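You operate a simulated robot arm through the tools that you are given. There is no shell and no other tool.

The job below is to be done with a simulated robot arm. You get a single attempt, and the scene is never put back.

JOB
Pour coffee into both small cups and add warm milk to the green one.
Fine: coffee to between a third and half; milk from the cream pan till the cup is about three quarters full; the pot goes on the round wooden mat, the pan back.
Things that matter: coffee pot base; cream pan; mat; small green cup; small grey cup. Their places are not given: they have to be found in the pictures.

Only the result counts: the job must be done as asked and must still hold three seconds after the hand-in. Knocking over, shifting, dropping, spilling or breaking anything else fails it.

ROBOT AND FRAMES
A 7-joint arm with a two-finger parallel gripper, fixed in place. Base frame: the origin is on the floor under the middle of its stand, x ahead of it, y to its left, z up; the work surface is at about z = 910. Readings come in mm, rad, newtons and seconds.
With the tool pointing down near the work surface it reaches from about 240 to 680 mm from the base axis. Its first joint turns from -1.152 to 1.152 rad. Payload 2.4 kg.
The TCP is the grasp point between the finger pads, 30 mm short of the fingertips. In the tool frame z runs along the fingers and y along their closing line. The gripper opens to 94 mm. The fingers are 28 mm wide and 10 mm thick; the gripper's body (50 by 96 mm) begins 55 mm behind the TCP.
Orientation is told as [roll, pitch, yaw] about the base's x, y, z axes, in that order, counted from this pose: with the fingers straight down and closing along the base's y, the tool's x points along the base's -x, its y along +y and its z along -z.

CONTROLS
- The arm moves only by the tool drive_tool. Its argument "rows" is a list of rows, each a list of 7 numbers: the shift along the tool's x, y, z in units of 20 mm (1.0 is 20 mm), then the turn, a rotation vector about the tool's x, y, z in units of 4 degrees (1.0 is 4 degrees), then the closure, from 0 (fully open) to 1 (shut). In form: [[tx, ty, tz, rx, ry, rz, claw], ...]. A call has 1 to 20 rows; each row shifts and turns the commanded pose from where the row before left it, along the tool's axes as they then stand. A call with a number of a shift or a turn outside -1 to 1 is refused whole. Each row takes 0.2 s and may step no farther than 50 mm and 0.15 rad from the row before; otherwise, or with a gripper value out of range, the whole call is refused. Where a pose cannot be reached the arm comes as near as it can. A force on the tool above 40 N (or 10 N above the force at the start of the call, whichever is more), or a blocked arm, ends the call early, and 0.2 s more pass. The fingers move at their own pace (about 153 mm/s each) and stop on an object; they squeeze with about 25 N. The grip force told is the motor's: it shows also when the fingers shut on nothing. Time passes only in rows, and 0.2 s behind the last, so rows that do not move let the fingers close. It gives the time, the measured TCP pose, the force on the tool (base axes), the opening and the grip force at its end, in the units of the frame above (readings bear some noise), with the torque about the TCP (base axes, N m) and any sound that the robot's microphone picked up.
- Cameras (640 x 400 px; columns grow to the right, rows downward): "scene" is fixed at [49.7, 486.8, 1444.3]; the picture's right is [-0.58, -0.81, 0.00], its down [-0.46, 0.33, -0.83] and it looks along [0.67, -0.48, -0.56] (base axes); focal length 239 px, centre (320, 200). "wrist" rides on the gripper at [76, 14, -103] in the tool frame; the picture's right is [-0.18, 0.98, 0.00], its down [-0.75, -0.14, -0.64] and it looks along [-0.63, -0.12, 0.77] (tool axes); focal length 243 px, centre (320, 200).
- snapshot(camera): a new picture of that camera. No time passes.
- probe_pixels(camera, pixels): for up to 12 pixels [column, row] of the newest picture of that camera ("zoom" is the newest enlarged one), the place [x, y, z] in the base frame of the surface seen there, good to about 3 mm. No time passes.
- enlarge(camera, box): a new picture of the part [left, top, right, bottom] of that camera's present view, enlarged. No time passes.
- hand_in(): hands the job in; it is judged then, once.

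Open the gripper and draw the arm clear of the work before you hand the job in, unless the task says otherwise.

The tools are called as name(argument=value, ...) on one line, values as JSON. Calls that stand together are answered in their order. drive_tool: Moves the arm, as the interface text tells. Its arguments: {"type":"object","properties":{"rows":{"type":"array","items":{"type":"array","items":{"type":"number"}}}},"required":["rows"]} The other tools are called the same way: snapshot (camera) takes a picture; probe_pixels (camera, pixels) gives the place of the surface under pixels of a picture; enlarge (camera, box) takes an enlarged picture of a part of a camera's view; hand_in () hands the job in.

At the start:

```text
time: 0.0
ee_pos: [399.1, -98.5, 1277.6]
ee_rot: [0.0, 0.0, -0.001]
contact_force: [0.7, 0.2, -0.1]
torque: [0.0, 0.0, 0.0]
opening: 94.0
grasp_force: 0.0
```

scene: 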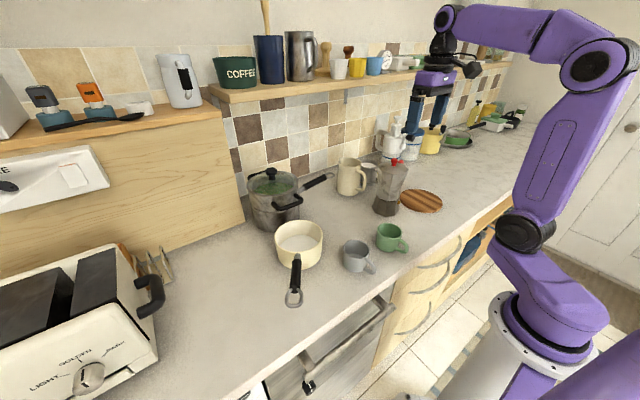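
wrist: 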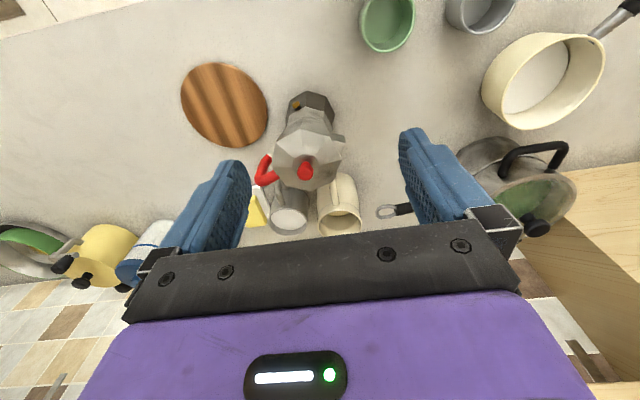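

The scene picture shows the moka pot at about (390,190), mat at (421,201), cream pan at (299,243), grey cup at (357,257), green cup at (391,238). I enlarge that area to see details.

enlarge(camera="scene", box=[240, 140, 460, 310])

enlarge(camera="wrist", box=[160, 0, 640, 260])

```text
2.35 times, centred on (350, 225) of scene
```

zoom: 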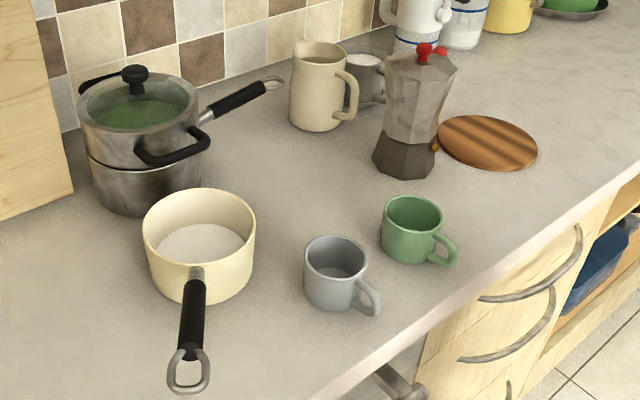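

```text
1.33 times, centred on (400, 130) of wrist
```

zoom: 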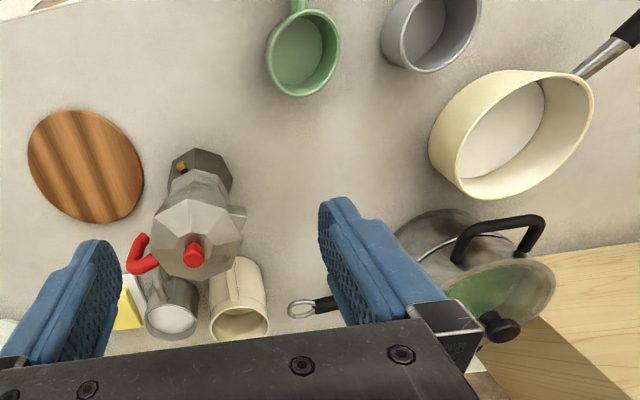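

The wrist zoom shows the pot with red handle at zoom (140,255), spout on the right at (238,215), cups at (303,55) and (430,30), pan at (505,130). I probe key points of these in both views.

probe_pixels(camera="zoom", pixels=[[193, 255], [136, 255], [240, 214], [195, 215], [182, 167], [85, 165], [30, 155], [143, 180], [100, 112], [85, 222], [200, 280], [160, 220]])

probe_pixels(camera="zoom", pixels=[[303, 13], [303, 93], [268, 55], [339, 50], [300, 50], [430, 70], [383, 40], [478, 20], [430, 30], [500, 130], [432, 140], [590, 110]])

probe_pixels(camera="scene", pixels=[[395, 160], [402, 163], [387, 205], [385, 185], [298, 262], [294, 294], [275, 240], [323, 240], [300, 222], [300, 245], [297, 275], [379, 170]])

probe_pixels(camera="scene", pixels=[[345, 250], [366, 250], [355, 241], [356, 256], [370, 266], [377, 234], [401, 234], [390, 224], [390, 238], [403, 244], [422, 201], [355, 268]])

```text
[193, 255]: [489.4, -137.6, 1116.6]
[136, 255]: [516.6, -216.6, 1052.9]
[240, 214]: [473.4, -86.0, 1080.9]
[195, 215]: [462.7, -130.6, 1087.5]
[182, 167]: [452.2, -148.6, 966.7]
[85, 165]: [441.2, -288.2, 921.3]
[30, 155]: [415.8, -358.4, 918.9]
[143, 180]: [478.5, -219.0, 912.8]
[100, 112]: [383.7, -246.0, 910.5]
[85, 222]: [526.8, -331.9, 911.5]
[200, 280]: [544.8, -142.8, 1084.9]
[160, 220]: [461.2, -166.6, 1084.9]
```

```text
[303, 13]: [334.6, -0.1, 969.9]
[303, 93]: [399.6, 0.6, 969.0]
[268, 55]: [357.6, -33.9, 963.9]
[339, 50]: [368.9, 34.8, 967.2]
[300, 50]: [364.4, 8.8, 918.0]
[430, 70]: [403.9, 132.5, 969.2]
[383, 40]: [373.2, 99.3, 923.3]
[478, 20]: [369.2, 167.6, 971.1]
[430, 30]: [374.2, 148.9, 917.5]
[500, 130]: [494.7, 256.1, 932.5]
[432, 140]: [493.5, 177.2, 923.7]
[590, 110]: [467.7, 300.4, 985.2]
```

```text
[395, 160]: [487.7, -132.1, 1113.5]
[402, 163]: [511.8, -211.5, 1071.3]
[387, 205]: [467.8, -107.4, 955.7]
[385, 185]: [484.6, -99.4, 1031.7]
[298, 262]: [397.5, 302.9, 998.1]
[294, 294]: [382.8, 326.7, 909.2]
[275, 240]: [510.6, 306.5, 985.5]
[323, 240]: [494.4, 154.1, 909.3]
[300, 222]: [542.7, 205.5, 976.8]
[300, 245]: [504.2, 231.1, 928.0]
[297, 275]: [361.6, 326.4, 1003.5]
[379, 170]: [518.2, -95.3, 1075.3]
```

```text
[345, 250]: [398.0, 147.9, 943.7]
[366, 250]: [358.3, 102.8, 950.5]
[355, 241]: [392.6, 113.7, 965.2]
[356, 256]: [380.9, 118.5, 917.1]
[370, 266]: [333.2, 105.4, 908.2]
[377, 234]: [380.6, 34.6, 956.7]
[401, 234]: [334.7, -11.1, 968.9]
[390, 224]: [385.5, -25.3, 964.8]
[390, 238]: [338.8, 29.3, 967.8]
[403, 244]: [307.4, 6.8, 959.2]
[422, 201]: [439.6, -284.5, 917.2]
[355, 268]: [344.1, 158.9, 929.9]
```

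The pot's knob is at about (489,-137,1115), red handle toward -y, spout at (473,-86,1081); cups have rims at z≈969. I move the wrist camera lower and tilt it forward to look at the pot from the side.

drive_tool(rows=[[0.3, -0.1, 0.9, 0, 0, 0, 0], [0.3, -0.1, 0.9, 0, 0, 0, 0], [0.3, -0.1, 0.9, 0, 0, 0, 0], [0.3, -0.1, 0.9, 0, 0, 0, 0], [0.3, -0.1, 0.9, 0, 0, 0, 0], [0.3, -0.1, 0.9, 0, 0, 0, 0], [0.3, -0.1, 0.9, 0, 0, 0, 0], [0.3, -0.1, 0.9, 0, 0, 0, 0], [0.3, -0.1, 0.9, 0, 0, 0, 0], [0.3, -0.1, 0.9, 0, 0, 0, 0], [0, 0, 0, 0, -1, 0, 0], [0, 0, 0, 0, -1, 0, 0], [0, 0, 0, 0, -1, 0, 0], [0, 0, 0, 0, -1, 0, 0], [0, 0, 0, 0, -1, 0, 0], [0, 0, 0, 0, -1, 0, 0], [0, 0, 0, 0, -1, 0, 0]])

snapshot(camera="wrist")

snapshot(camera="scene")

```text
time: 3.6
ee_pos: [340.6, -119.2, 1098.3]
ee_rot: [-0.001, -0.491, -0.002]
contact_force: [-0.4, 0.7, 0.3]
torque: [0.0, 0.03, 0.01]
opening: 94.0
grasp_force: 0.0
```

```text
taken
```

wrist: 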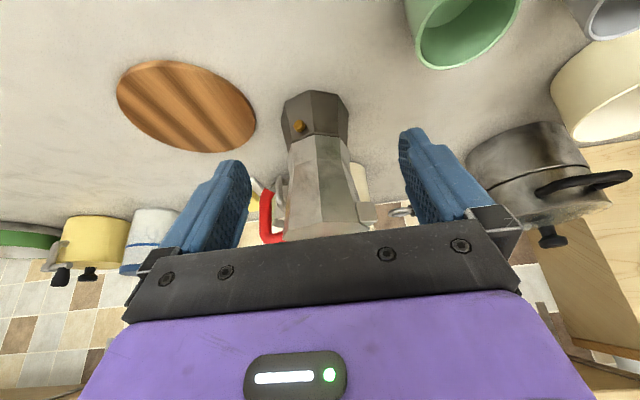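

```text
taken
```

scene: 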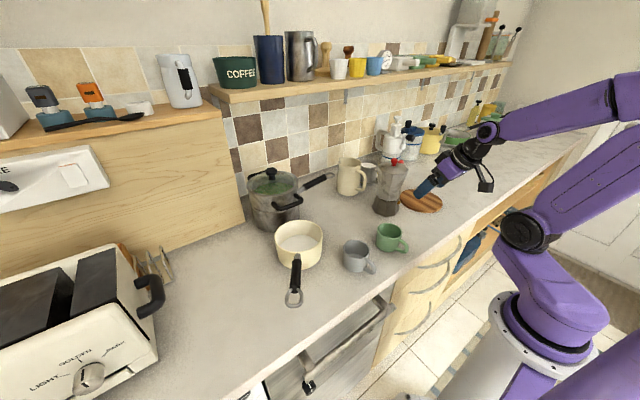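

The pot is at (315,170) in the wrist picture (upside down), with the red handle at (265,215) and spout at (367,213). I enlarge and probe its outline.

enlarge(camera="wrist", box=[230, 80, 400, 250])

probe_pixels(camera="wrist", pixels=[[284, 100], [348, 100], [315, 92], [283, 130], [346, 136], [291, 150], [342, 150], [288, 185], [354, 185], [265, 200], [270, 238], [372, 212]])

```text
2.35 times, centred on (315, 165) of wrist
```

zoom: 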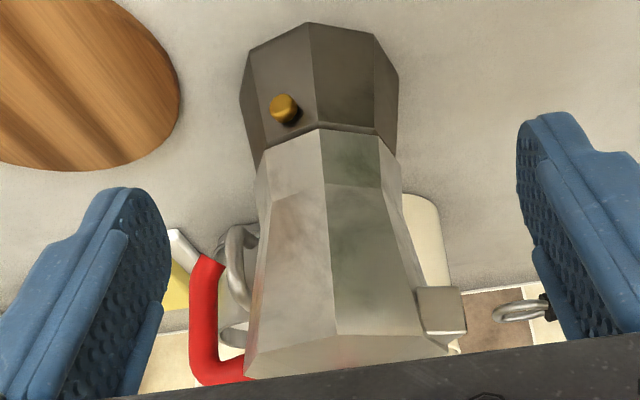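

```text
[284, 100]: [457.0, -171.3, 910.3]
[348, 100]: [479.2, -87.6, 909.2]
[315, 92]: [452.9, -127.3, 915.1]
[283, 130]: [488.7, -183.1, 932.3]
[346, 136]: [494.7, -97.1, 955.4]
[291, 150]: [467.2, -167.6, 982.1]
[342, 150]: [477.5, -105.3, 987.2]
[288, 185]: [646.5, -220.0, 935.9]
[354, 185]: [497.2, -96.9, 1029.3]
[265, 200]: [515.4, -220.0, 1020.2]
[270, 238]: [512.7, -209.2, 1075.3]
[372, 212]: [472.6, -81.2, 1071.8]
```

The pot body's waist at z≈970–990 is about 65–70 mm wide and the red handle hangs from the lid on the -y side. Now I raise the arm and move it over to look at the cups and the cream pan from above.

drive_tool(rows=[[-0.47, 1, -0.88, 0, 0, 0, 0], [-0.47, 1, -0.88, 0, 0, 0, 0], [-0.47, 1, -0.88, 0, 0, 0, 0], [-0.47, 1, -0.88, 0, 0, 0, 0], [-0.47, 1, -0.88, 0, 0, 0, 0], [-0.47, 1, -0.88, 0, 0, 0, 0], [-0.47, 1, -0.88, 0, 0, 0, 0], [0, 1, 0, 0, 0.875, 0, 0], [0, 1, 0, 0, 0.875, 0, 0], [0, 1, 0, 0, 0.875, 0, 0], [0, 1, 0, 0, 0.875, 0, 0], [0, 1, 0, 0, 0.875, 0, 0], [0, 1, 0, 0, 0.875, 0, 0], [0, 1, 0, 0, 0.875, 0, 0], [0, 1, 0, 0, 0.875, 0, 0]])

snapshot(camera="wrist")

```text
time: 6.8
ee_pos: [340.2, 180.2, 1238.6]
ee_rot: [-0.001, 0.002, -0.001]
contact_force: [-0.3, 0.1, -0.6]
torque: [-0.01, -0.01, 0.02]
opening: 94.1
grasp_force: 0.2
```

```text
taken
```

wrist: 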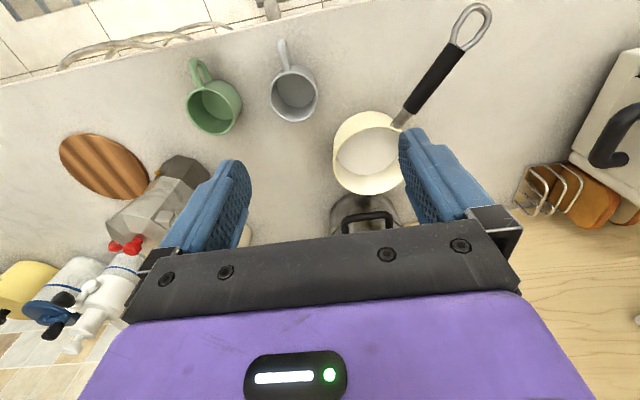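

The wrist view now shows green cup (214,106), grey cup (294,95), pan (368,150) with handle to (470,25). I enlarge and probe them.

enlarge(camera="wrist", box=[170, 0, 510, 212])

probe_pixels(camera="wrist", pixels=[[334, 145], [368, 112], [396, 184], [366, 191], [403, 160], [370, 150], [400, 122], [410, 107], [432, 77], [457, 45], [488, 15], [462, 22]])

probe_pixels(camera="wrist", pixels=[[188, 101], [240, 101], [213, 80], [214, 133], [214, 100], [201, 70], [192, 62], [272, 92], [316, 92], [292, 71], [296, 121], [284, 50]])

```text
1.88 times, centred on (340, 106) of wrist
```

zoom: 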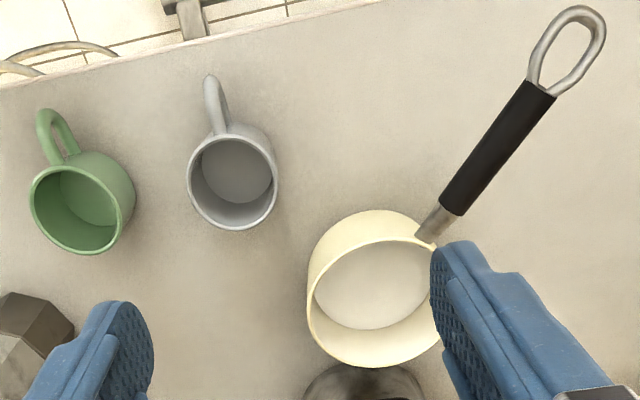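

```text
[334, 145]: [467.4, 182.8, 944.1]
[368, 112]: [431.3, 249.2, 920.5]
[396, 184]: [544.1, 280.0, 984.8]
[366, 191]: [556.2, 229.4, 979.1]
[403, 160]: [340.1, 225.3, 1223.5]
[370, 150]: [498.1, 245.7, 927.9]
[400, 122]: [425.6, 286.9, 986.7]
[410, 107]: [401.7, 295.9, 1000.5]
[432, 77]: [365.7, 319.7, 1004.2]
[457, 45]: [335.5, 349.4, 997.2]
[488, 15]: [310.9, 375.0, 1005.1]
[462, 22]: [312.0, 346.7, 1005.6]
```

```text
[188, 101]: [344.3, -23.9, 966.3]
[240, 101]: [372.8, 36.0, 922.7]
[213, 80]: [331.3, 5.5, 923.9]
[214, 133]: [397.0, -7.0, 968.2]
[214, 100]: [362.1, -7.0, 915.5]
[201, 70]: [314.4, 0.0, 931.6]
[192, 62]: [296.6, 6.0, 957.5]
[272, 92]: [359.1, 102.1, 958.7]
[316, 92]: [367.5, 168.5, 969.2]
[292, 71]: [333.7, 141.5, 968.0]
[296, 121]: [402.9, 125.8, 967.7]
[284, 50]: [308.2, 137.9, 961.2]
```

Pan centre ≈ (497,247), rim z≈985, handle pointing to (-0.86,0.51) with black grip from r≈107 to 190; cups centred near (366,0) and (368,134). Before approaching the pot I test in free air whether the wrist can flip 180° about the tool axis (so that the camera is on top for a horizontal grasp).

drive_tool(rows=[[0, -1, 0, 0, 0, 1, 0], [0, -1, 0, 0, 0, 1, 0], [0, -1, 0, 0, 0, 1, 0], [0, -1, 0, 0, 0, 1, 0], [0, -1, 0, 0, 0, 1, 0], [0, 0, 0, 0, 0, 1, 0], [0, 0, 0, 0, 0, 1, 0], [0, 0, 0, 0, 0, 1, 0], [0, 0, 0, 0, 0, 1, 0], [0, 0, 0, 0, 0, 1, 0], [0, 0, 0, 0, 0, 1, 0], [0, 0, 0, 0, 0, 1, 0], [0, 0, 0, 0, 0, 1, 0], [0, 0, 0, 0, 0, 1, 0], [0, 0, 0, 0, 0, 1, 0], [0, 0, 0, 0, 0, 1, 0], [0, 0, 0, 0, 0, 1, 0], [0, 0, 0, 0, 0, 1, 0], [0, 0, 0, 0, 0, 1, 0], [0, 0, 0, 0, 0, 1, 0]])

drive_tool(rows=[[0, 0, 0, 0, 0, 1, 0], [0, 0, 0, 0, 0, 1, 0], [0, 0, 0, 0, 0, 1, 0], [0, 0, 0, 0, 0, 1, 0], [0, 0, 0, 0, 0, 1, 0], [0, 0, 0, 0, 0, 1, 0], [0, 0, 0, 0, 0, 1, 0], [0, 0, 0, 0, 0, 1, 0], [0, 0, 0, 0, 0, 1, 0], [0, 0, 0, 0, 0, 1, 0], [0, 0, 0, 0, 0, 1, 0], [0, 0, 0, 0, 0, 1, 0], [0, 0, 0, 0, 0, 1, 0], [0, 0, 0, 0, 0, 1, 0], [0, 0, 0, 0, 0, 1, 0], [0, 0, 0, 0, 0, 1, 0], [0, 0, 0, 0, 0, 1, 0], [0, 0, 0, 0, 0, 1, 0], [0, 0, 0, 0, 0, 1, 0], [0, 0, 0, 0, 0, 1, 0]])

```text
time: 11.0
ee_pos: [326.9, 84.5, 1238.7]
ee_rot: [0.001, 0.0, -1.398]
contact_force: [-0.2, 0.6, -0.6]
torque: [-0.01, 0.0, -0.04]
opening: 93.9
grasp_force: 0.0
```

```text
time: 15.2
ee_pos: [326.0, 83.5, 1237.5]
ee_rot: [0.0, 0.001, -2.794]
contact_force: [0.2, 0.7, -0.3]
torque: [0.0, -0.02, 0.02]
opening: 93.8
grasp_force: 0.0
```

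The 180° flip is reachable (yaw now -160°, so the forward axis is at 20°, almost perpendicular to the spout–handle line). I move to the right above the pot's near side and begin tilting the tool to the horizontal at height.

drive_tool(rows=[[0, 0.976, 0, 0, 0, 0, 0], [0, 0.976, 0, 0, 0, 0, 0], [0, 0.976, 0, 0, 0, 0, 0], [0, 0.976, 0, 0, 0, 0, 0], [0, 0.976, 0, 0, 0, 0, 0], [0, 0.976, 0, 0, 0, 0, 0], [0, 0.976, 0, 0, 0, 0, 0], [0, 0.976, 0, 0, 0, 0, 0], [0, 0.976, 0, 0, 0, 0, 0], [0, 0.976, 0, 0, 0, 0, 0], [0, 0.976, 0, 0, 1, 0, 0], [0, 0.976, 0, 0, 1, 0, 0], [0, 0.976, 0, 0, 1, 0, 0], [0, 0, 0, 0, 1, 0, 0], [0, 0, 0, 0, 1, 0, 0], [0, 0, 0, 0, 1, 0, 0], [0, 0, 0, 0, 1, 0, 0], [0, 0, 0, 0, 1, 0, 0], [0, 0, 0, 0, 1, 0, 0], [0, 0, 0, 0, 1, 0, 0]])

drive_tool(rows=[[0, 0, 0, 0, 1, 0, 0], [0, 0, 0, 0, 1, 0, 0], [0, 0, 0, 0, 1, 0, 0], [0, 0, 0, 0, 1, 0, 0], [0, 0, 0, 0, 1, 0, 0], [0, 0, 0, 0, 1, 0, 0], [0, 0, 0, 0, 1, 0, 0], [0, 0, 0, 0, 1, 0, 0], [0, 0, 0, 0, 1, 0, 0], [0, 0, 0, 0, 1, 0, 0], [0, 0, 0, 0, 1, 0, 0], [0, 0, 0, 0, 0.5, 0, 0]])

snapshot(camera="wrist")

snapshot(camera="scene")

```text
time: 19.4
ee_pos: [413.4, -155.8, 1238.7]
ee_rot: [0.0, 0.699, -2.793]
contact_force: [0.4, -0.5, 0.1]
torque: [0.0, -0.02, 0.0]
opening: 94.2
grasp_force: 0.0
```

```text
time: 22.0
ee_pos: [412.9, -155.1, 1237.3]
ee_rot: [0.017, 1.503, -2.776]
contact_force: [0.6, 0.5, 0.1]
torque: [0.01, 0.01, 0.02]
opening: 94.1
grasp_force: 0.0
```

```text
taken
```

wrist: 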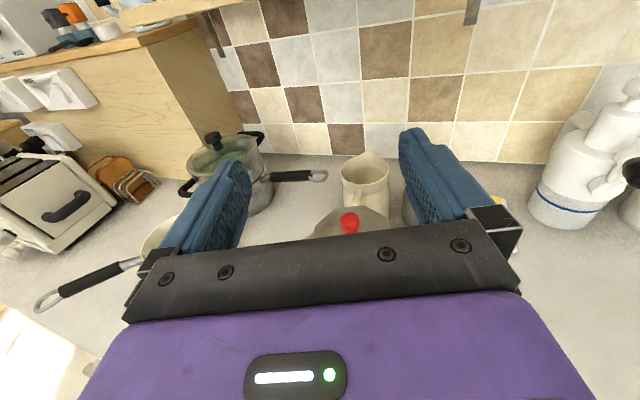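

```text
taken
```

scene: 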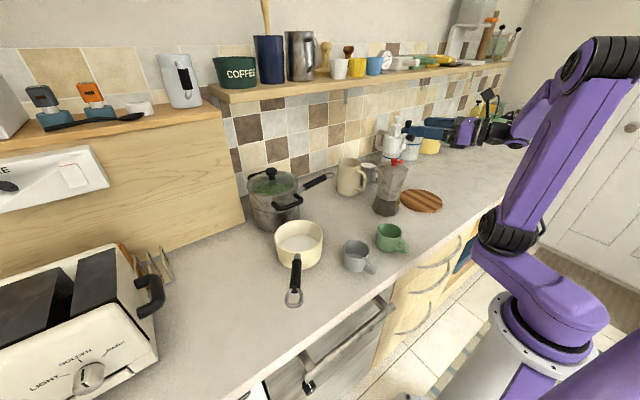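

Horizontal orientation is reachable; the knob shows at (350,221) between the fingers. I retreat along the tool axis and descend to just above waist height in front of the pot, then look.

drive_tool(rows=[[0, 0.12, -1, 0, 0, 0, 0], [0, 0.12, -1, 0, 0, 0, 0], [0, 0.12, -1, -0.43, 0, 0, 0], [-1, 0, -0.3, 0, 0, 0, 0], [-1, 0, -0.07, 0, 0, 0, 0], [-1, 0, -0.07, 0, 0, 0, 0], [-1, 0, -0.07, 0, 0, 0, 0], [-1, 0, -0.07, 0, 0, 0, 0], [-1, 0, -0.07, 0, 0, 0, 0], [-1, 0, -0.07, 0, 0, 0, 0], [-1, 0, -0.07, 0, 0, 0, 0], [-1, 0, -0.07, 0, 0, 0, 0], [-1, 0, -0.07, 0, 0, 0, 0]])

snapshot(camera="wrist")

enlarge(camera="scene", box=[320, 100, 560, 260])

```text
time: 24.8
ee_pos: [329.0, -191.6, 1042.9]
ee_rot: [0.029, 1.502, -2.792]
contact_force: [0.2, -0.8, 0.5]
torque: [0.03, 0.0, -0.02]
opening: 94.4
grasp_force: 0.1
```

```text
taken
```

wrist: 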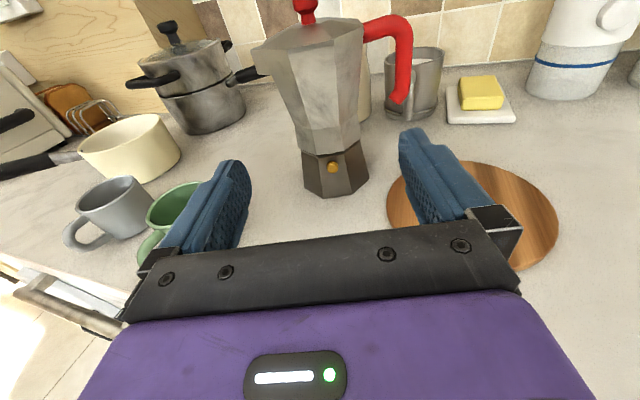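

```text
2.50 times, centred on (440, 180) of scene
```

zoom: 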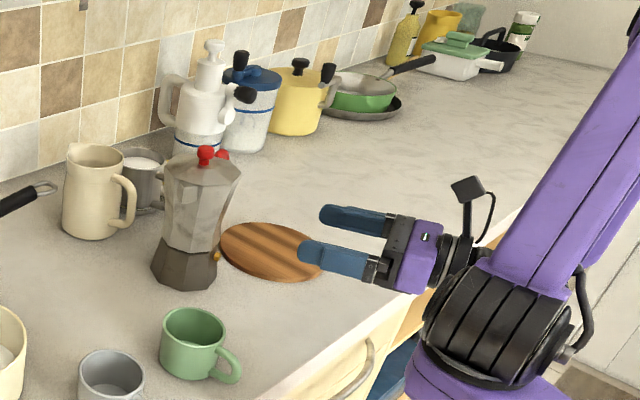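

Clear view of the pot: knob (306,10), spout (255,60), red handle hanging down to (400,100), waist at about (330,152). I zoom and probe the profile for an exact grasp point.

enlarge(camera="wrist", box=[230, 0, 430, 210])

probe_pixels(camera="wrist", pixels=[[330, 190], [334, 148], [302, 152], [364, 140], [300, 130], [361, 120], [332, 125], [290, 100], [362, 90], [306, 185], [366, 175], [400, 100]])

probe_pixels(camera="wrist", pixels=[[325, 100], [315, 70], [258, 62], [275, 70], [363, 45], [306, 8], [405, 60], [398, 98], [378, 25], [347, 180], [318, 190], [332, 138]])

```text
1.90 times, centred on (330, 105) of wrist
```

zoom: 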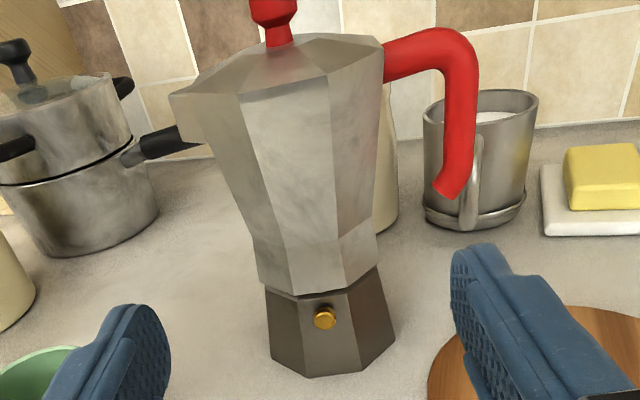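

```text
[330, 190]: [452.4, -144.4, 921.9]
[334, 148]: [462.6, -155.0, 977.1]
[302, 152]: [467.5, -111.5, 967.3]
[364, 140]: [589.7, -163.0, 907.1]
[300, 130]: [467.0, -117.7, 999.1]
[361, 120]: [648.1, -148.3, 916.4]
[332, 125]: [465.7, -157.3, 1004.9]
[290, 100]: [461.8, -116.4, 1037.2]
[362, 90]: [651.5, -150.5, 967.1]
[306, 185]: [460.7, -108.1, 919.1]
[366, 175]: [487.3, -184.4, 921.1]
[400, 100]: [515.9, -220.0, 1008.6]
```

```text
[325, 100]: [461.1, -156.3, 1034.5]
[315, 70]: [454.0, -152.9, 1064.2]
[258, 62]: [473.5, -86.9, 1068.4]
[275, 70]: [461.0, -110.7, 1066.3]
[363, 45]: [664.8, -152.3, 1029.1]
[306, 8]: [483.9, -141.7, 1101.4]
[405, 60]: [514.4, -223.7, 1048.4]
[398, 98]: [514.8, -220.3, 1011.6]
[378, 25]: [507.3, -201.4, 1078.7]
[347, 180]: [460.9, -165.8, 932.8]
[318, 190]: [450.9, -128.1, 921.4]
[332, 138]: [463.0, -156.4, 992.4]
```

The collar between z≈965 and 1000 has near-vertical flat faces about 62 mm across, ideal for the pads. I probe finer on the enlarged picture to fix the centre.

probe_pixels(camera="zoom", pixels=[[258, 270], [262, 280], [287, 275], [315, 275], [343, 270], [360, 260], [374, 250], [372, 230], [256, 240], [284, 255], [345, 250], [318, 250]])

probe_pixels(camera="zoom", pixels=[[270, 300], [300, 305], [350, 300], [378, 280], [390, 335], [362, 365], [315, 372], [275, 355], [445, 190], [460, 120], [175, 100], [272, 50]])

```text
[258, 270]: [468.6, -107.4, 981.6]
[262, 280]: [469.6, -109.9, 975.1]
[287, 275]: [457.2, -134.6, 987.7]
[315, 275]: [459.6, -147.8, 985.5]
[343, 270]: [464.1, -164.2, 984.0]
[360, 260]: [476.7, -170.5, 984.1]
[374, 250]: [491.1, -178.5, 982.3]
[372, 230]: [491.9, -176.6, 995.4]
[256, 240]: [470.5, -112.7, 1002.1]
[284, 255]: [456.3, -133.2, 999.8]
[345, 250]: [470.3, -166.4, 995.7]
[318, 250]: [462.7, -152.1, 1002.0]
```

```text
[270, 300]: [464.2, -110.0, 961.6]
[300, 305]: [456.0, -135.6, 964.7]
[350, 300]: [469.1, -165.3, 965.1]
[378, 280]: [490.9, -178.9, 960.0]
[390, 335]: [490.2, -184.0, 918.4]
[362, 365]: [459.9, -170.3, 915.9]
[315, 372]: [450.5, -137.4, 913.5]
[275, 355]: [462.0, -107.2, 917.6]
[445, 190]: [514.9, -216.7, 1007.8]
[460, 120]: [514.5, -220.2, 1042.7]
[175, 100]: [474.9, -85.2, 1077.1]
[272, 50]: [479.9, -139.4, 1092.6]
```

The pot's axis comes out at (494.7,-138.3), collar 73 mm across flats between z≈966 and 1002, faces aligned to the tool. I descend to collar height and advance part way, then check.

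drive_tool(rows=[[-0.8, 0.03, 0, 0, 0, 0, 0], [-0.8, 0.03, 0, 0, 0, 0, 0], [-0.75, 0.025, 0, 0, 0, 0, 0], [0, 0, 0.8, 0, 0, 0, 0], [0, 0, 0.8, 0, 0, 0, 0], [0, 0, 0.8, 0, 0, 0, 0], [0, 0, 0.8, 0, 0, 0, 0], [0, 0, 0.8, 0, 0, 0, 0]])

snapshot(camera="wrist")

enlarge(camera="scene", box=[320, 120, 500, 250])

```text
time: 26.6
ee_pos: [402.1, -169.9, 991.1]
ee_rot: [0.028, 1.501, -2.791]
contact_force: [-0.7, -0.1, -0.3]
torque: [-0.01, -0.01, 0.0]
opening: 94.0
grasp_force: 0.0
```

```text
taken
```

wrist: 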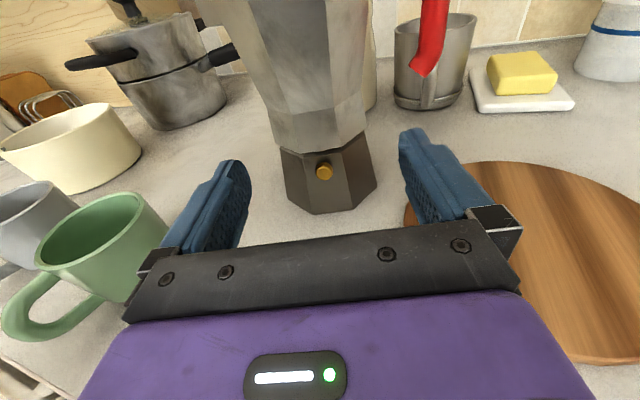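

```text
3.08 times, centred on (410, 185) of scene
```

zoom: 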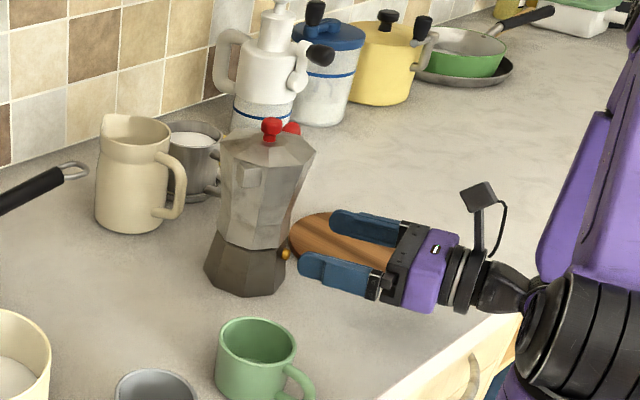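

Pot is centred between the fingers (base at (328,180)), lateral error below 1 mm. I advance the last 95 mm so the fingers straddle the collar.

drive_tool(rows=[[0, 0, 0.8, 0, 0, 0, 0], [0, 0, 0.8, 0, 0, 0, 0], [0, 0, 0.8, 0, 0, 0, 0], [0, 0, 0.8, 0, 0, 0, 0], [0, 0, 0.8, 0, 0, 0, 0], [0, 0, 0.75, 0, 0, 0, 0]])

snapshot(camera="wrist")

enlarge(camera="scene", box=[320, 120, 500, 250])

```text
time: 28.0
ee_pos: [492.0, -139.8, 984.8]
ee_rot: [0.027, 1.501, -2.794]
contact_force: [-0.1, 0.4, -0.3]
torque: [0.02, 0.03, 0.0]
opening: 93.9
grasp_force: 0.1
```

```text
taken
```

wrist: 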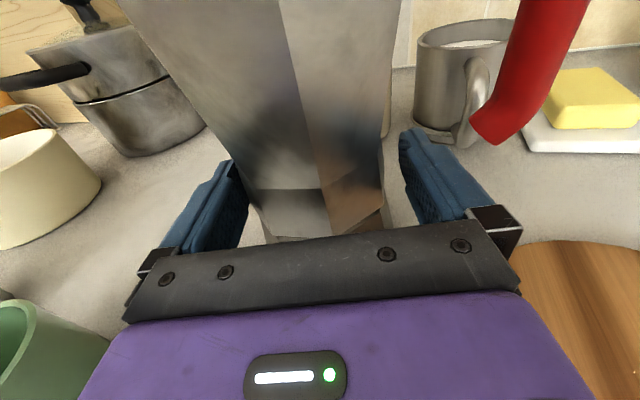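

```text
3.08 times, centred on (410, 185) of scene
```

zoom: 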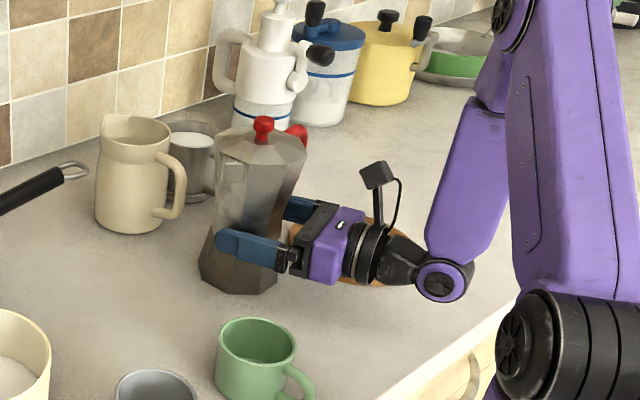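

The fingers straddle the collar with gaps on both sides. I close the gripper and let it squeeze, then lift slightly to test the hold.

drive_tool(rows=[[0, 0, 0, 0, 0, 0, 0.4], [0, 0, 0, 0, 0, 0, 1], [0, 0, 0, 0, 0, 0, 1], [0, 0, 0, 0, 0, 0, 1], [0, 0, 0, 0, 0, 0, 1]])

drive_tool(rows=[[0.25, 0, 0.0175, 0, 0, 0, 1], [0.5, 0, 0.035, 0, 0, 0, 1], [0.5, 0, 0.035, 0, 0, 0, 1], [0, 0, 0, 0, 0, 0, 1], [0, 0, 0, 0, 0, 0, 1]])

snapshot(camera="wrist")

enlarge(camera="scene", box=[320, 120, 500, 250])

```text
time: 29.2
ee_pos: [492.0, -139.7, 984.7]
ee_rot: [0.027, 1.501, -2.795]
contact_force: [0.4, 1.4, 1.2]
torque: [0.29, 0.05, 0.02]
opening: 87.3
grasp_force: 24.9
```

```text
time: 30.4
ee_pos: [496.3, -138.9, 1009.2]
ee_rot: [0.026, 1.502, -2.799]
contact_force: [0.6, -0.3, -5.9]
torque: [0.0, 0.05, 0.02]
opening: 87.7
grasp_force: 25.2
```

```text
taken
```

wrist: 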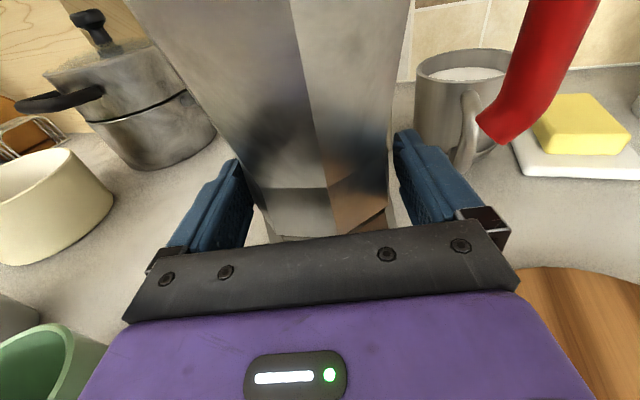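

```text
3.08 times, centred on (410, 185) of scene
```

zoom: 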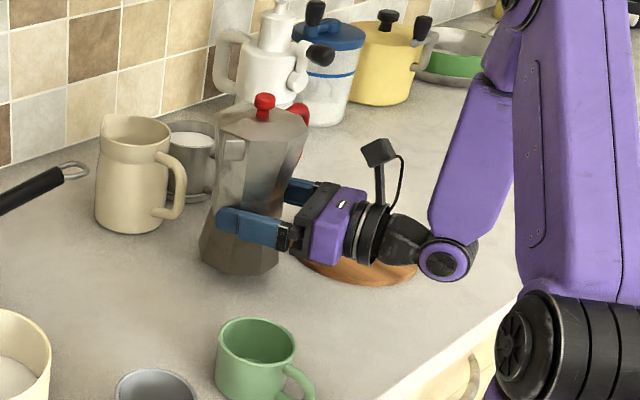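

The pot is lifted cleanly, weight about 6 N (opening 87.5 mm, grip 25 N). Before carrying, I probe the jug, mug and other neighbours to plan a clear pouring position.

snapshot(camera="scene")

probe_pixels(camera="scene", pixels=[[347, 180], [352, 160], [365, 178], [362, 163], [372, 165], [375, 175], [340, 170], [358, 190], [370, 182], [330, 180], [300, 205], [350, 193]])

```text
taken
```

scene: 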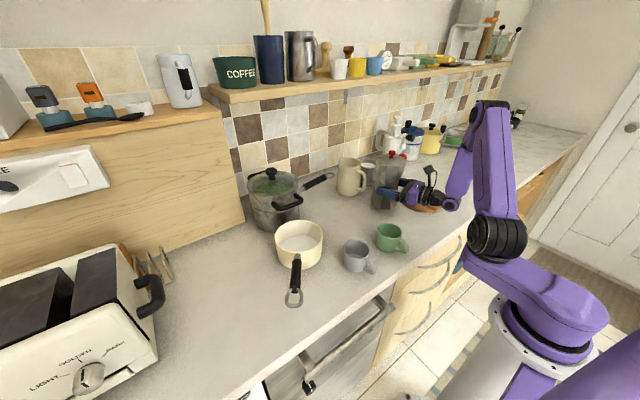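

```text
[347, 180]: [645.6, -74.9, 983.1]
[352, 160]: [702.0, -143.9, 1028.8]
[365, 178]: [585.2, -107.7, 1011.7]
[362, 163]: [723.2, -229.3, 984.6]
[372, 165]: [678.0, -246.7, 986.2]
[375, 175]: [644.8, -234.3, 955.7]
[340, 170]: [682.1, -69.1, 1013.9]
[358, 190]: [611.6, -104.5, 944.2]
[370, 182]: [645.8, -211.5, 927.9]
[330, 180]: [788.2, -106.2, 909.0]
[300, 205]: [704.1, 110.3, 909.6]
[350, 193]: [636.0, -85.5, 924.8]
```

Jug handle reaches to about (585,-107), so the space around (480,-36) is free. I raise the pot to TCP z≈1095 and move it left to about (478,-36), slowly.

drive_tool(rows=[[0.7, 0, -0.048, 0, 0, 0, 1], [0.7, 0, -0.048, 0, 0, 0, 1], [0.7, 0, -0.048, 0, 0, 0, 1], [0.7, 0, -0.048, 0, 0, 0, 1], [0.7, 0, -0.048, 0, 0, 0, 1], [0.7, 0, -0.048, 0, 0, 0, 1], [0, -0.3, 0.04, 0, 0, 0, 1], [0, -0.6, 0.09, 0, 0, 0, 1], [0, -0.7, 0.1, 0, 0, 0, 1], [0, -0.7, 0.1, 0, 0, 0, 1], [0, -0.7, 0.1, 0, 0, 0, 1], [0, -0.7, 0.1, 0, 0, 0, 1], [0, -0.7, 0.1, 0, 0, 0, 1], [0, -0.5, 0.1, 0, 0, 0, 1], [0, -0.27, 0.04, 0, 0, 0, 1]])

drive_tool(rows=[[0, 0, 0, 0.5, 0, -0.034, 1], [0, 0, 0, 0.998, 0, -0.0687, 1], [0, 0, 0, 0.998, 0, -0.0687, 1], [0, 0, 0, 0.998, 0, -0.0687, 1], [0, 0, 0, 0.998, 0, -0.0687, 1], [0, 0, 0, 0.998, 0, -0.0687, 1], [0, 0, 0, 0.998, 0, -0.0687, 1], [0, 0, 0, 0.998, 0, -0.0687, 1], [0, 0, 0, 0.998, 0, -0.0687, 1], [0, 0, 0, 0.998, 0, -0.0687, 1], [0, 0, 0, 0.998, 0, -0.0687, 1], [0, 0, 0, 0.998, 0, -0.0687, 1], [0, 0, 0, 0.998, 0, -0.0687, 1], [0, 0, 0, 0.998, 0, -0.0687, 1]])

snapshot(camera="scene")

snapshot(camera="wrist")

```text
time: 33.6
ee_pos: [475.3, -36.5, 1091.4]
ee_rot: [0.029, 1.501, -2.795]
contact_force: [0.0, -0.8, -4.9]
torque: [-0.01, 0.11, 0.01]
opening: 87.2
grasp_force: 25.5
```

```text
time: 36.6
ee_pos: [477.6, -35.8, 1092.3]
ee_rot: [-0.02, 1.5, -1.895]
contact_force: [0.2, 0.1, -5.8]
torque: [-0.07, 0.03, -0.03]
opening: 87.1
grasp_force: 25.0
```

```text
taken
```

scene: 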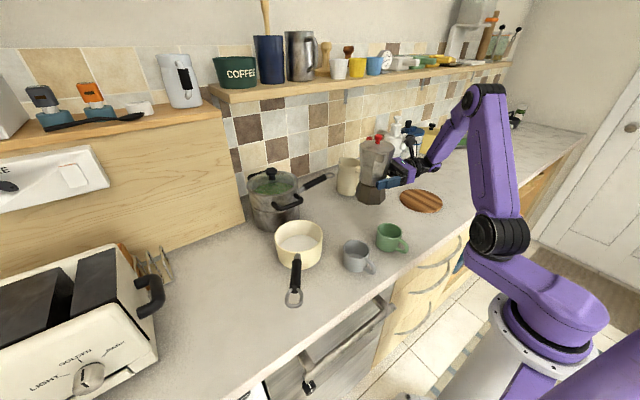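

```text
taken
```

wrist: 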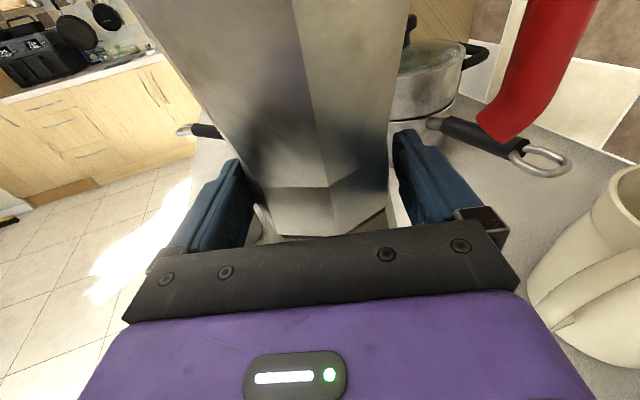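

The pot now hangs at TCP (478,-36,1092), spout pointing toward the robot side. I enlarge the scene to verify the spout's actual position before tilting.

enlarge(camera="scene", box=[330, 120, 470, 270])

```text
2.67 times, centred on (400, 195) of scene
```

zoom: 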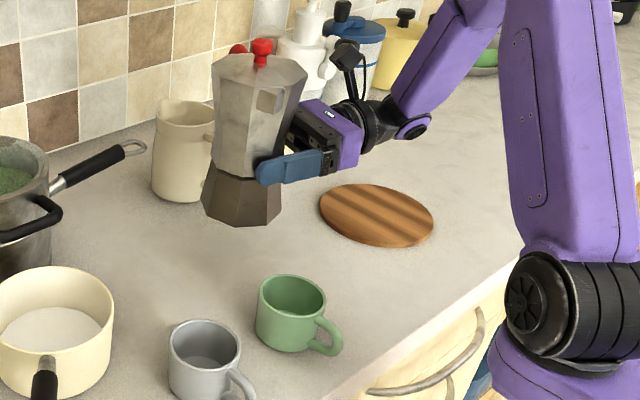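

probe_pixels(camera="zoom", pixels=[[271, 92], [260, 90], [284, 92], [271, 106], [262, 60], [240, 68], [290, 72], [237, 160], [240, 215], [292, 295], [290, 315], [200, 355]])

```text
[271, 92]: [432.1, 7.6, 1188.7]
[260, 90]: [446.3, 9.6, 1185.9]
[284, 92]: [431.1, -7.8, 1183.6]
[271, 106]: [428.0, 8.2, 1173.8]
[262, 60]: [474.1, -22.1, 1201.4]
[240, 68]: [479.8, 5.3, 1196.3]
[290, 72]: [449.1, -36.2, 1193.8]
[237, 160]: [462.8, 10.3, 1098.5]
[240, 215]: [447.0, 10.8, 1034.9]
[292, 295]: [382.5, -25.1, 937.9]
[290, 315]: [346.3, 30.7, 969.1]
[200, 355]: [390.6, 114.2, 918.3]
```

The spout appears around zoom (271,95). I enlarge it more to get its tip precisely.

enlarge(camera="scene", box=[370, 128, 406, 168])

```text
10.00 times, centred on (388, 148) of scene
```

zoom: 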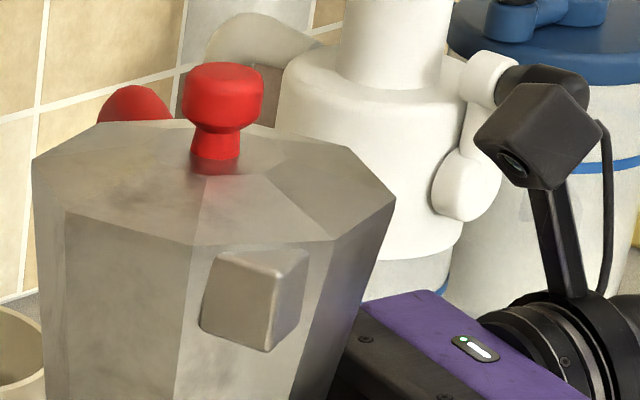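

probe_pixels(camera="zoom", pixels=[[220, 255], [285, 258], [275, 290], [240, 290], [245, 270], [290, 290], [205, 325], [268, 348], [300, 255], [225, 85], [190, 240], [338, 240]])

```text
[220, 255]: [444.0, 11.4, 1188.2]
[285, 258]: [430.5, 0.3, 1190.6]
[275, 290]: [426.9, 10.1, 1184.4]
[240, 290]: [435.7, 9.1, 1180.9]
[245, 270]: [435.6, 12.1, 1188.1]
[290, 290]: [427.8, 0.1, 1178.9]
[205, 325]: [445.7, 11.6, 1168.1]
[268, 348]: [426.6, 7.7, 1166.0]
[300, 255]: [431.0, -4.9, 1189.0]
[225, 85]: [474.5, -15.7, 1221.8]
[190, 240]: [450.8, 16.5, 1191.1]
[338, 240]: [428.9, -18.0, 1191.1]
```

The spout front is at about (427,2,1187) and knob at (475,-16): slightly farther left than expected, so I check whether the pot leans in the grip by measuring its base and top in a finer enlargement.

enlarge(camera="scene", box=[365, 130, 420, 210])

```text
5.00 times, centred on (392, 170) of scene
```

zoom: 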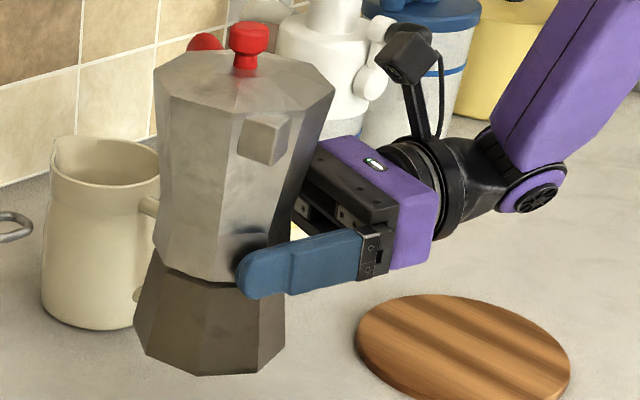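

The pot sits upright, only about 12 mm farther along the tool axis than assumed; the spout tip is ≈ TCP + 57 d + 15 a + 96 up. I shift the TCP to line the spout up with the green cup, tilt to 32° at height, then look.

drive_tool(rows=[[0, 0.02, -0.35, 0, 0, 0, 1], [0, 0.02, -0.36, 0, 0, 0, 1], [0, 0, 0, 0, 0, -0.5, 1], [0, 0, 0, 0, 0, -0.75, 1], [0, 0, 0, 0, 0, -0.75, 1], [0, 0, 0, 0, 0, -0.75, 1], [0, 0, 0, 0, 0, -0.75, 1], [0, 0, 0, 0, 0, -0.75, 1], [0, 0, 0, 0, 0, -0.75, 1], [0, 0, 0, 0, 0, -0.75, 1], [0, 0, 0, 0, 0, -0.75, 1], [0, 0, 0, 0, 0, -0.75, 1], [0, 0, 0, 0, 0, -0.75, 1]])

snapshot(camera="scene")

enlarge(camera="scene", box=[330, 130, 450, 270])

```text
time: 39.4
ee_pos: [473.6, -49.7, 1093.0]
ee_rot: [1.437, 1.008, -0.423]
contact_force: [-0.6, -1.0, -6.0]
torque: [-0.09, -0.02, 0.01]
opening: 86.9
grasp_force: 24.9
```

```text
taken
```

scene: 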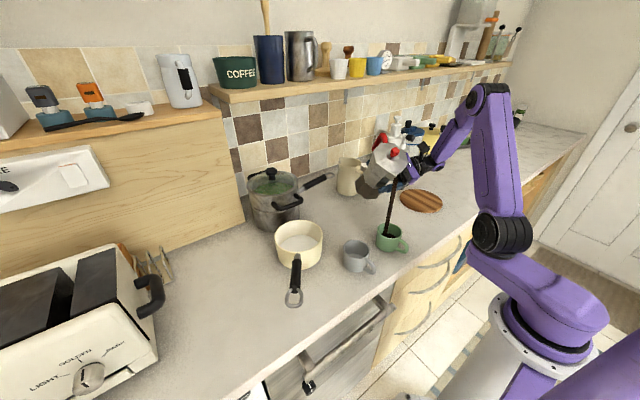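

```text
2.86 times, centred on (390, 200) of scene
```

zoom: 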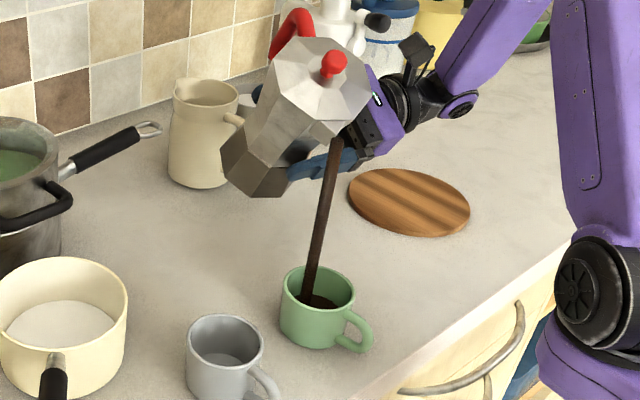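

It is already pouring at 32° tilt, and the stream lands in the green cup. I check the level right now (no time passes).

enlarge(camera="scene", box=[370, 218, 414, 256])

```text
10.53 times, centred on (392, 237) of scene
```

zoom: 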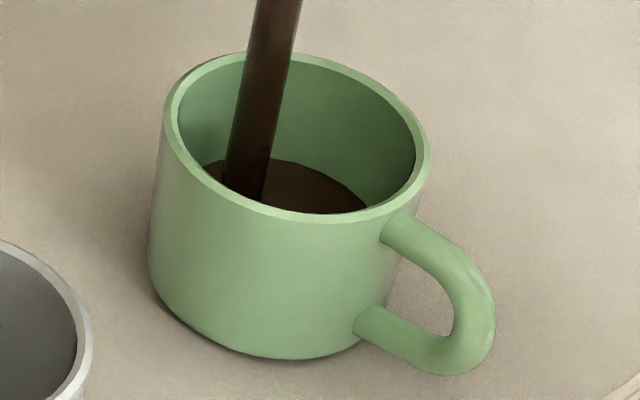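

probe_pixels(camera="zoom", pixels=[[300, 180], [330, 200], [290, 170], [345, 205], [212, 170], [270, 60], [420, 160], [170, 110], [300, 212], [320, 185], [245, 190], [280, 195]])

```text
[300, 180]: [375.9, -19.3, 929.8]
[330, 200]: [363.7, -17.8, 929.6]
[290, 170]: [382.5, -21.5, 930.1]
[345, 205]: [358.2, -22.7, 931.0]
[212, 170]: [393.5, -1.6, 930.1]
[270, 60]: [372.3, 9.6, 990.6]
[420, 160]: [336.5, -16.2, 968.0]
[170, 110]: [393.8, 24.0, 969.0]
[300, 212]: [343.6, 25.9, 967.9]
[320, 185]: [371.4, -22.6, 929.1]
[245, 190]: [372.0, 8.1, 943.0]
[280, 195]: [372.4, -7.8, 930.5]
```

Level is at z≈930 (floor ≈917, rim 969, so about a quarter) with the stream landing at (372,8). I tilt back at once at full rate to stop the flow; any shortfall can be topped up.

drive_tool(rows=[[0, 0, 0, 0, 0, 1, 1], [0, 0, 0, 0, 0, 1, 1]])

enlarge(camera="scene", box=[370, 218, 414, 256])

probe_pixels(camera="zoom", pixels=[[300, 180], [330, 195], [290, 165], [345, 200], [212, 165], [320, 180], [280, 190], [310, 160], [350, 180], [300, 150]])

snapshot(camera="scene")

```text
time: 40.0
ee_pos: [473.7, -49.6, 1094.5]
ee_rot: [1.397, 1.147, -0.468]
contact_force: [-0.2, 0.3, -4.5]
torque: [-0.1, 0.01, -0.02]
opening: 86.7
grasp_force: 25.4
```

```text
10.53 times, centred on (392, 237) of scene
```

zoom: 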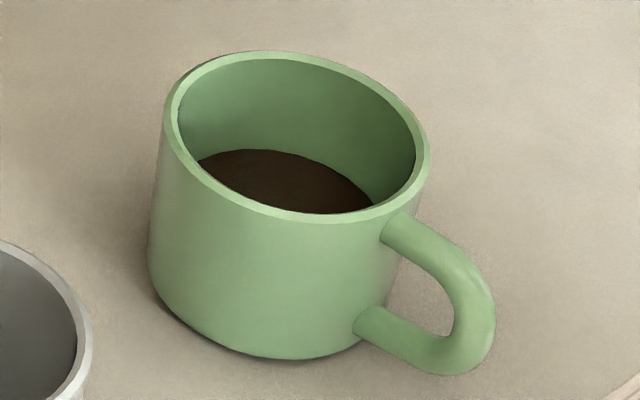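

```text
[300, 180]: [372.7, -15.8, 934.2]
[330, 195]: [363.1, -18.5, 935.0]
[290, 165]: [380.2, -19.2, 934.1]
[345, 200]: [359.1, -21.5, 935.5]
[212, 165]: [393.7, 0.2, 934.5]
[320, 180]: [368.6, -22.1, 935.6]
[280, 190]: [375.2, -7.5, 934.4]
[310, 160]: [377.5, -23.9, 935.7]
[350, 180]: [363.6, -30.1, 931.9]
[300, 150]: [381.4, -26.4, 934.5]
```

```text
taken
```

scene: 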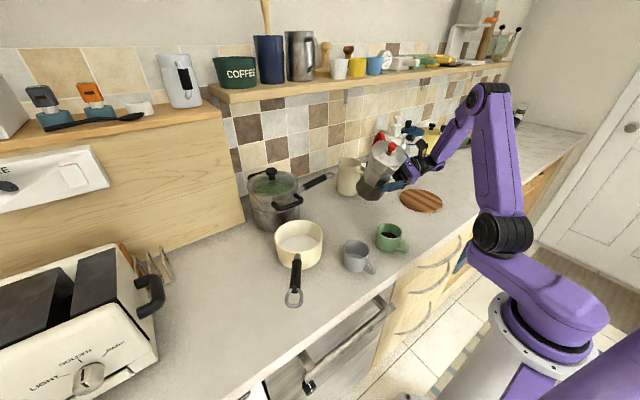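

Flow has stopped; the green level is ≈934.8, about 0.35 of the depth. I give a brief small top-up (tilt to 30° and back).

drive_tool(rows=[[0, 0, 0, 0, 0, -1, 1], [0, 0, 0, 0, 0, -0.5, 1], [0, 0, 0, 0, 0, 1, 1], [0, 0, 0, 0, 0, 1, 1]])

enlarge(camera="scene", box=[370, 218, 414, 256])

probe_pixels(camera="zoom", pixels=[[300, 180], [330, 195], [290, 165], [345, 200], [212, 165], [320, 180], [280, 190], [310, 160], [250, 180], [300, 155]])

```text
time: 41.0
ee_pos: [473.9, -50.2, 1093.4]
ee_rot: [1.382, 1.182, -0.484]
contact_force: [0.7, 0.1, -5.0]
torque: [-0.07, 0.01, 0.02]
opening: 86.6
grasp_force: 24.7
```

```text
10.53 times, centred on (392, 237) of scene
```

zoom: 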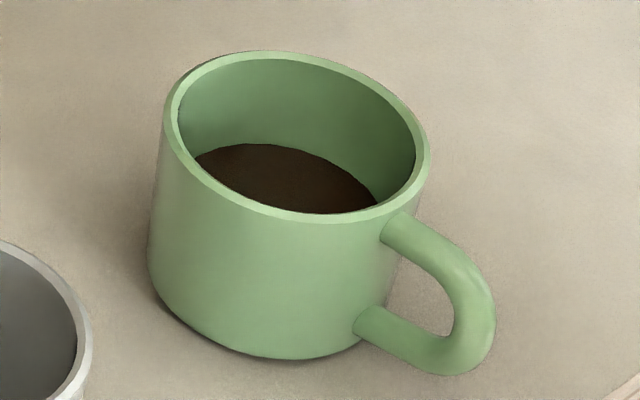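

```text
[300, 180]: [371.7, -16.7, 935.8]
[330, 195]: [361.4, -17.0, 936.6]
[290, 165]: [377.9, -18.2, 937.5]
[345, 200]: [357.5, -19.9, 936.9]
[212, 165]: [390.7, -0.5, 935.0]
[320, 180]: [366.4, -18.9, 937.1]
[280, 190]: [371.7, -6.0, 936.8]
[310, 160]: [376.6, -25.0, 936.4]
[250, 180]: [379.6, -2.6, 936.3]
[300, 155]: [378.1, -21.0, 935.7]
```

Level is now ≈936.4 (about 0.38 of the depth). One more slightly larger pulse to get nearer the middle of the wanted range.

drive_tool(rows=[[0, 0, 0, 0, 0, -1, 1], [0, 0, 0, 0, 0, -1, 1], [0, 0, 0, 0, 0, -0.2, 1], [0, 0, 0, 0, 0, 1, 1], [0, 0, 0, 0, 0, 1, 1], [0, 0, 0, 0, 0, 1, 1]])

enlarge(camera="scene", box=[370, 218, 414, 256])

probe_pixels(camera="zoom", pixels=[[300, 180], [330, 195], [290, 165], [345, 200], [212, 165], [320, 180], [280, 190], [310, 160], [250, 180], [300, 155]])

snapshot(camera="scene")

```text
time: 42.4
ee_pos: [473.4, -50.3, 1093.1]
ee_rot: [1.353, 1.237, -0.517]
contact_force: [0.7, 0.7, -5.1]
torque: [-0.05, -0.02, -0.01]
opening: 86.6
grasp_force: 24.9
```

```text
10.53 times, centred on (392, 237) of scene
```

zoom: 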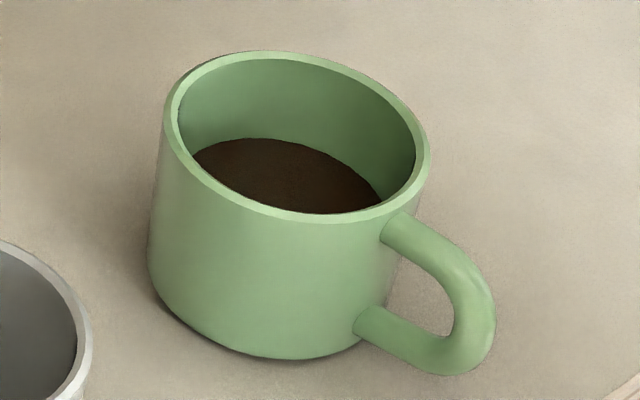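

```text
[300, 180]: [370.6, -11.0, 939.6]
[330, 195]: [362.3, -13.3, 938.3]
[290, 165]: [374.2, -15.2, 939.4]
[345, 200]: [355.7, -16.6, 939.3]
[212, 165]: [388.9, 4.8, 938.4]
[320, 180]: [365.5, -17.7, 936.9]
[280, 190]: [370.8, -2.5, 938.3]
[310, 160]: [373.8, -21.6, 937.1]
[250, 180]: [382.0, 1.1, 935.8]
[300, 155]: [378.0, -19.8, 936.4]
```

```text
taken
```

scene: 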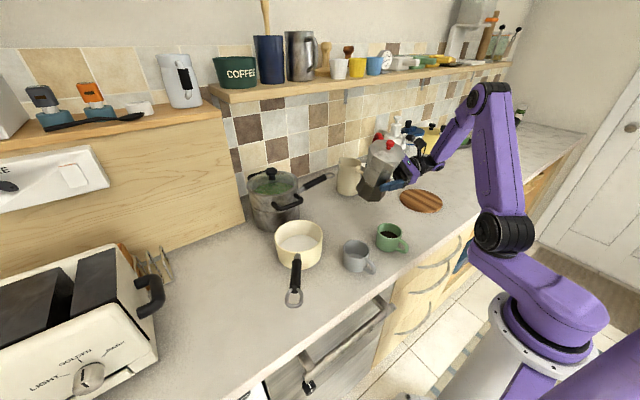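

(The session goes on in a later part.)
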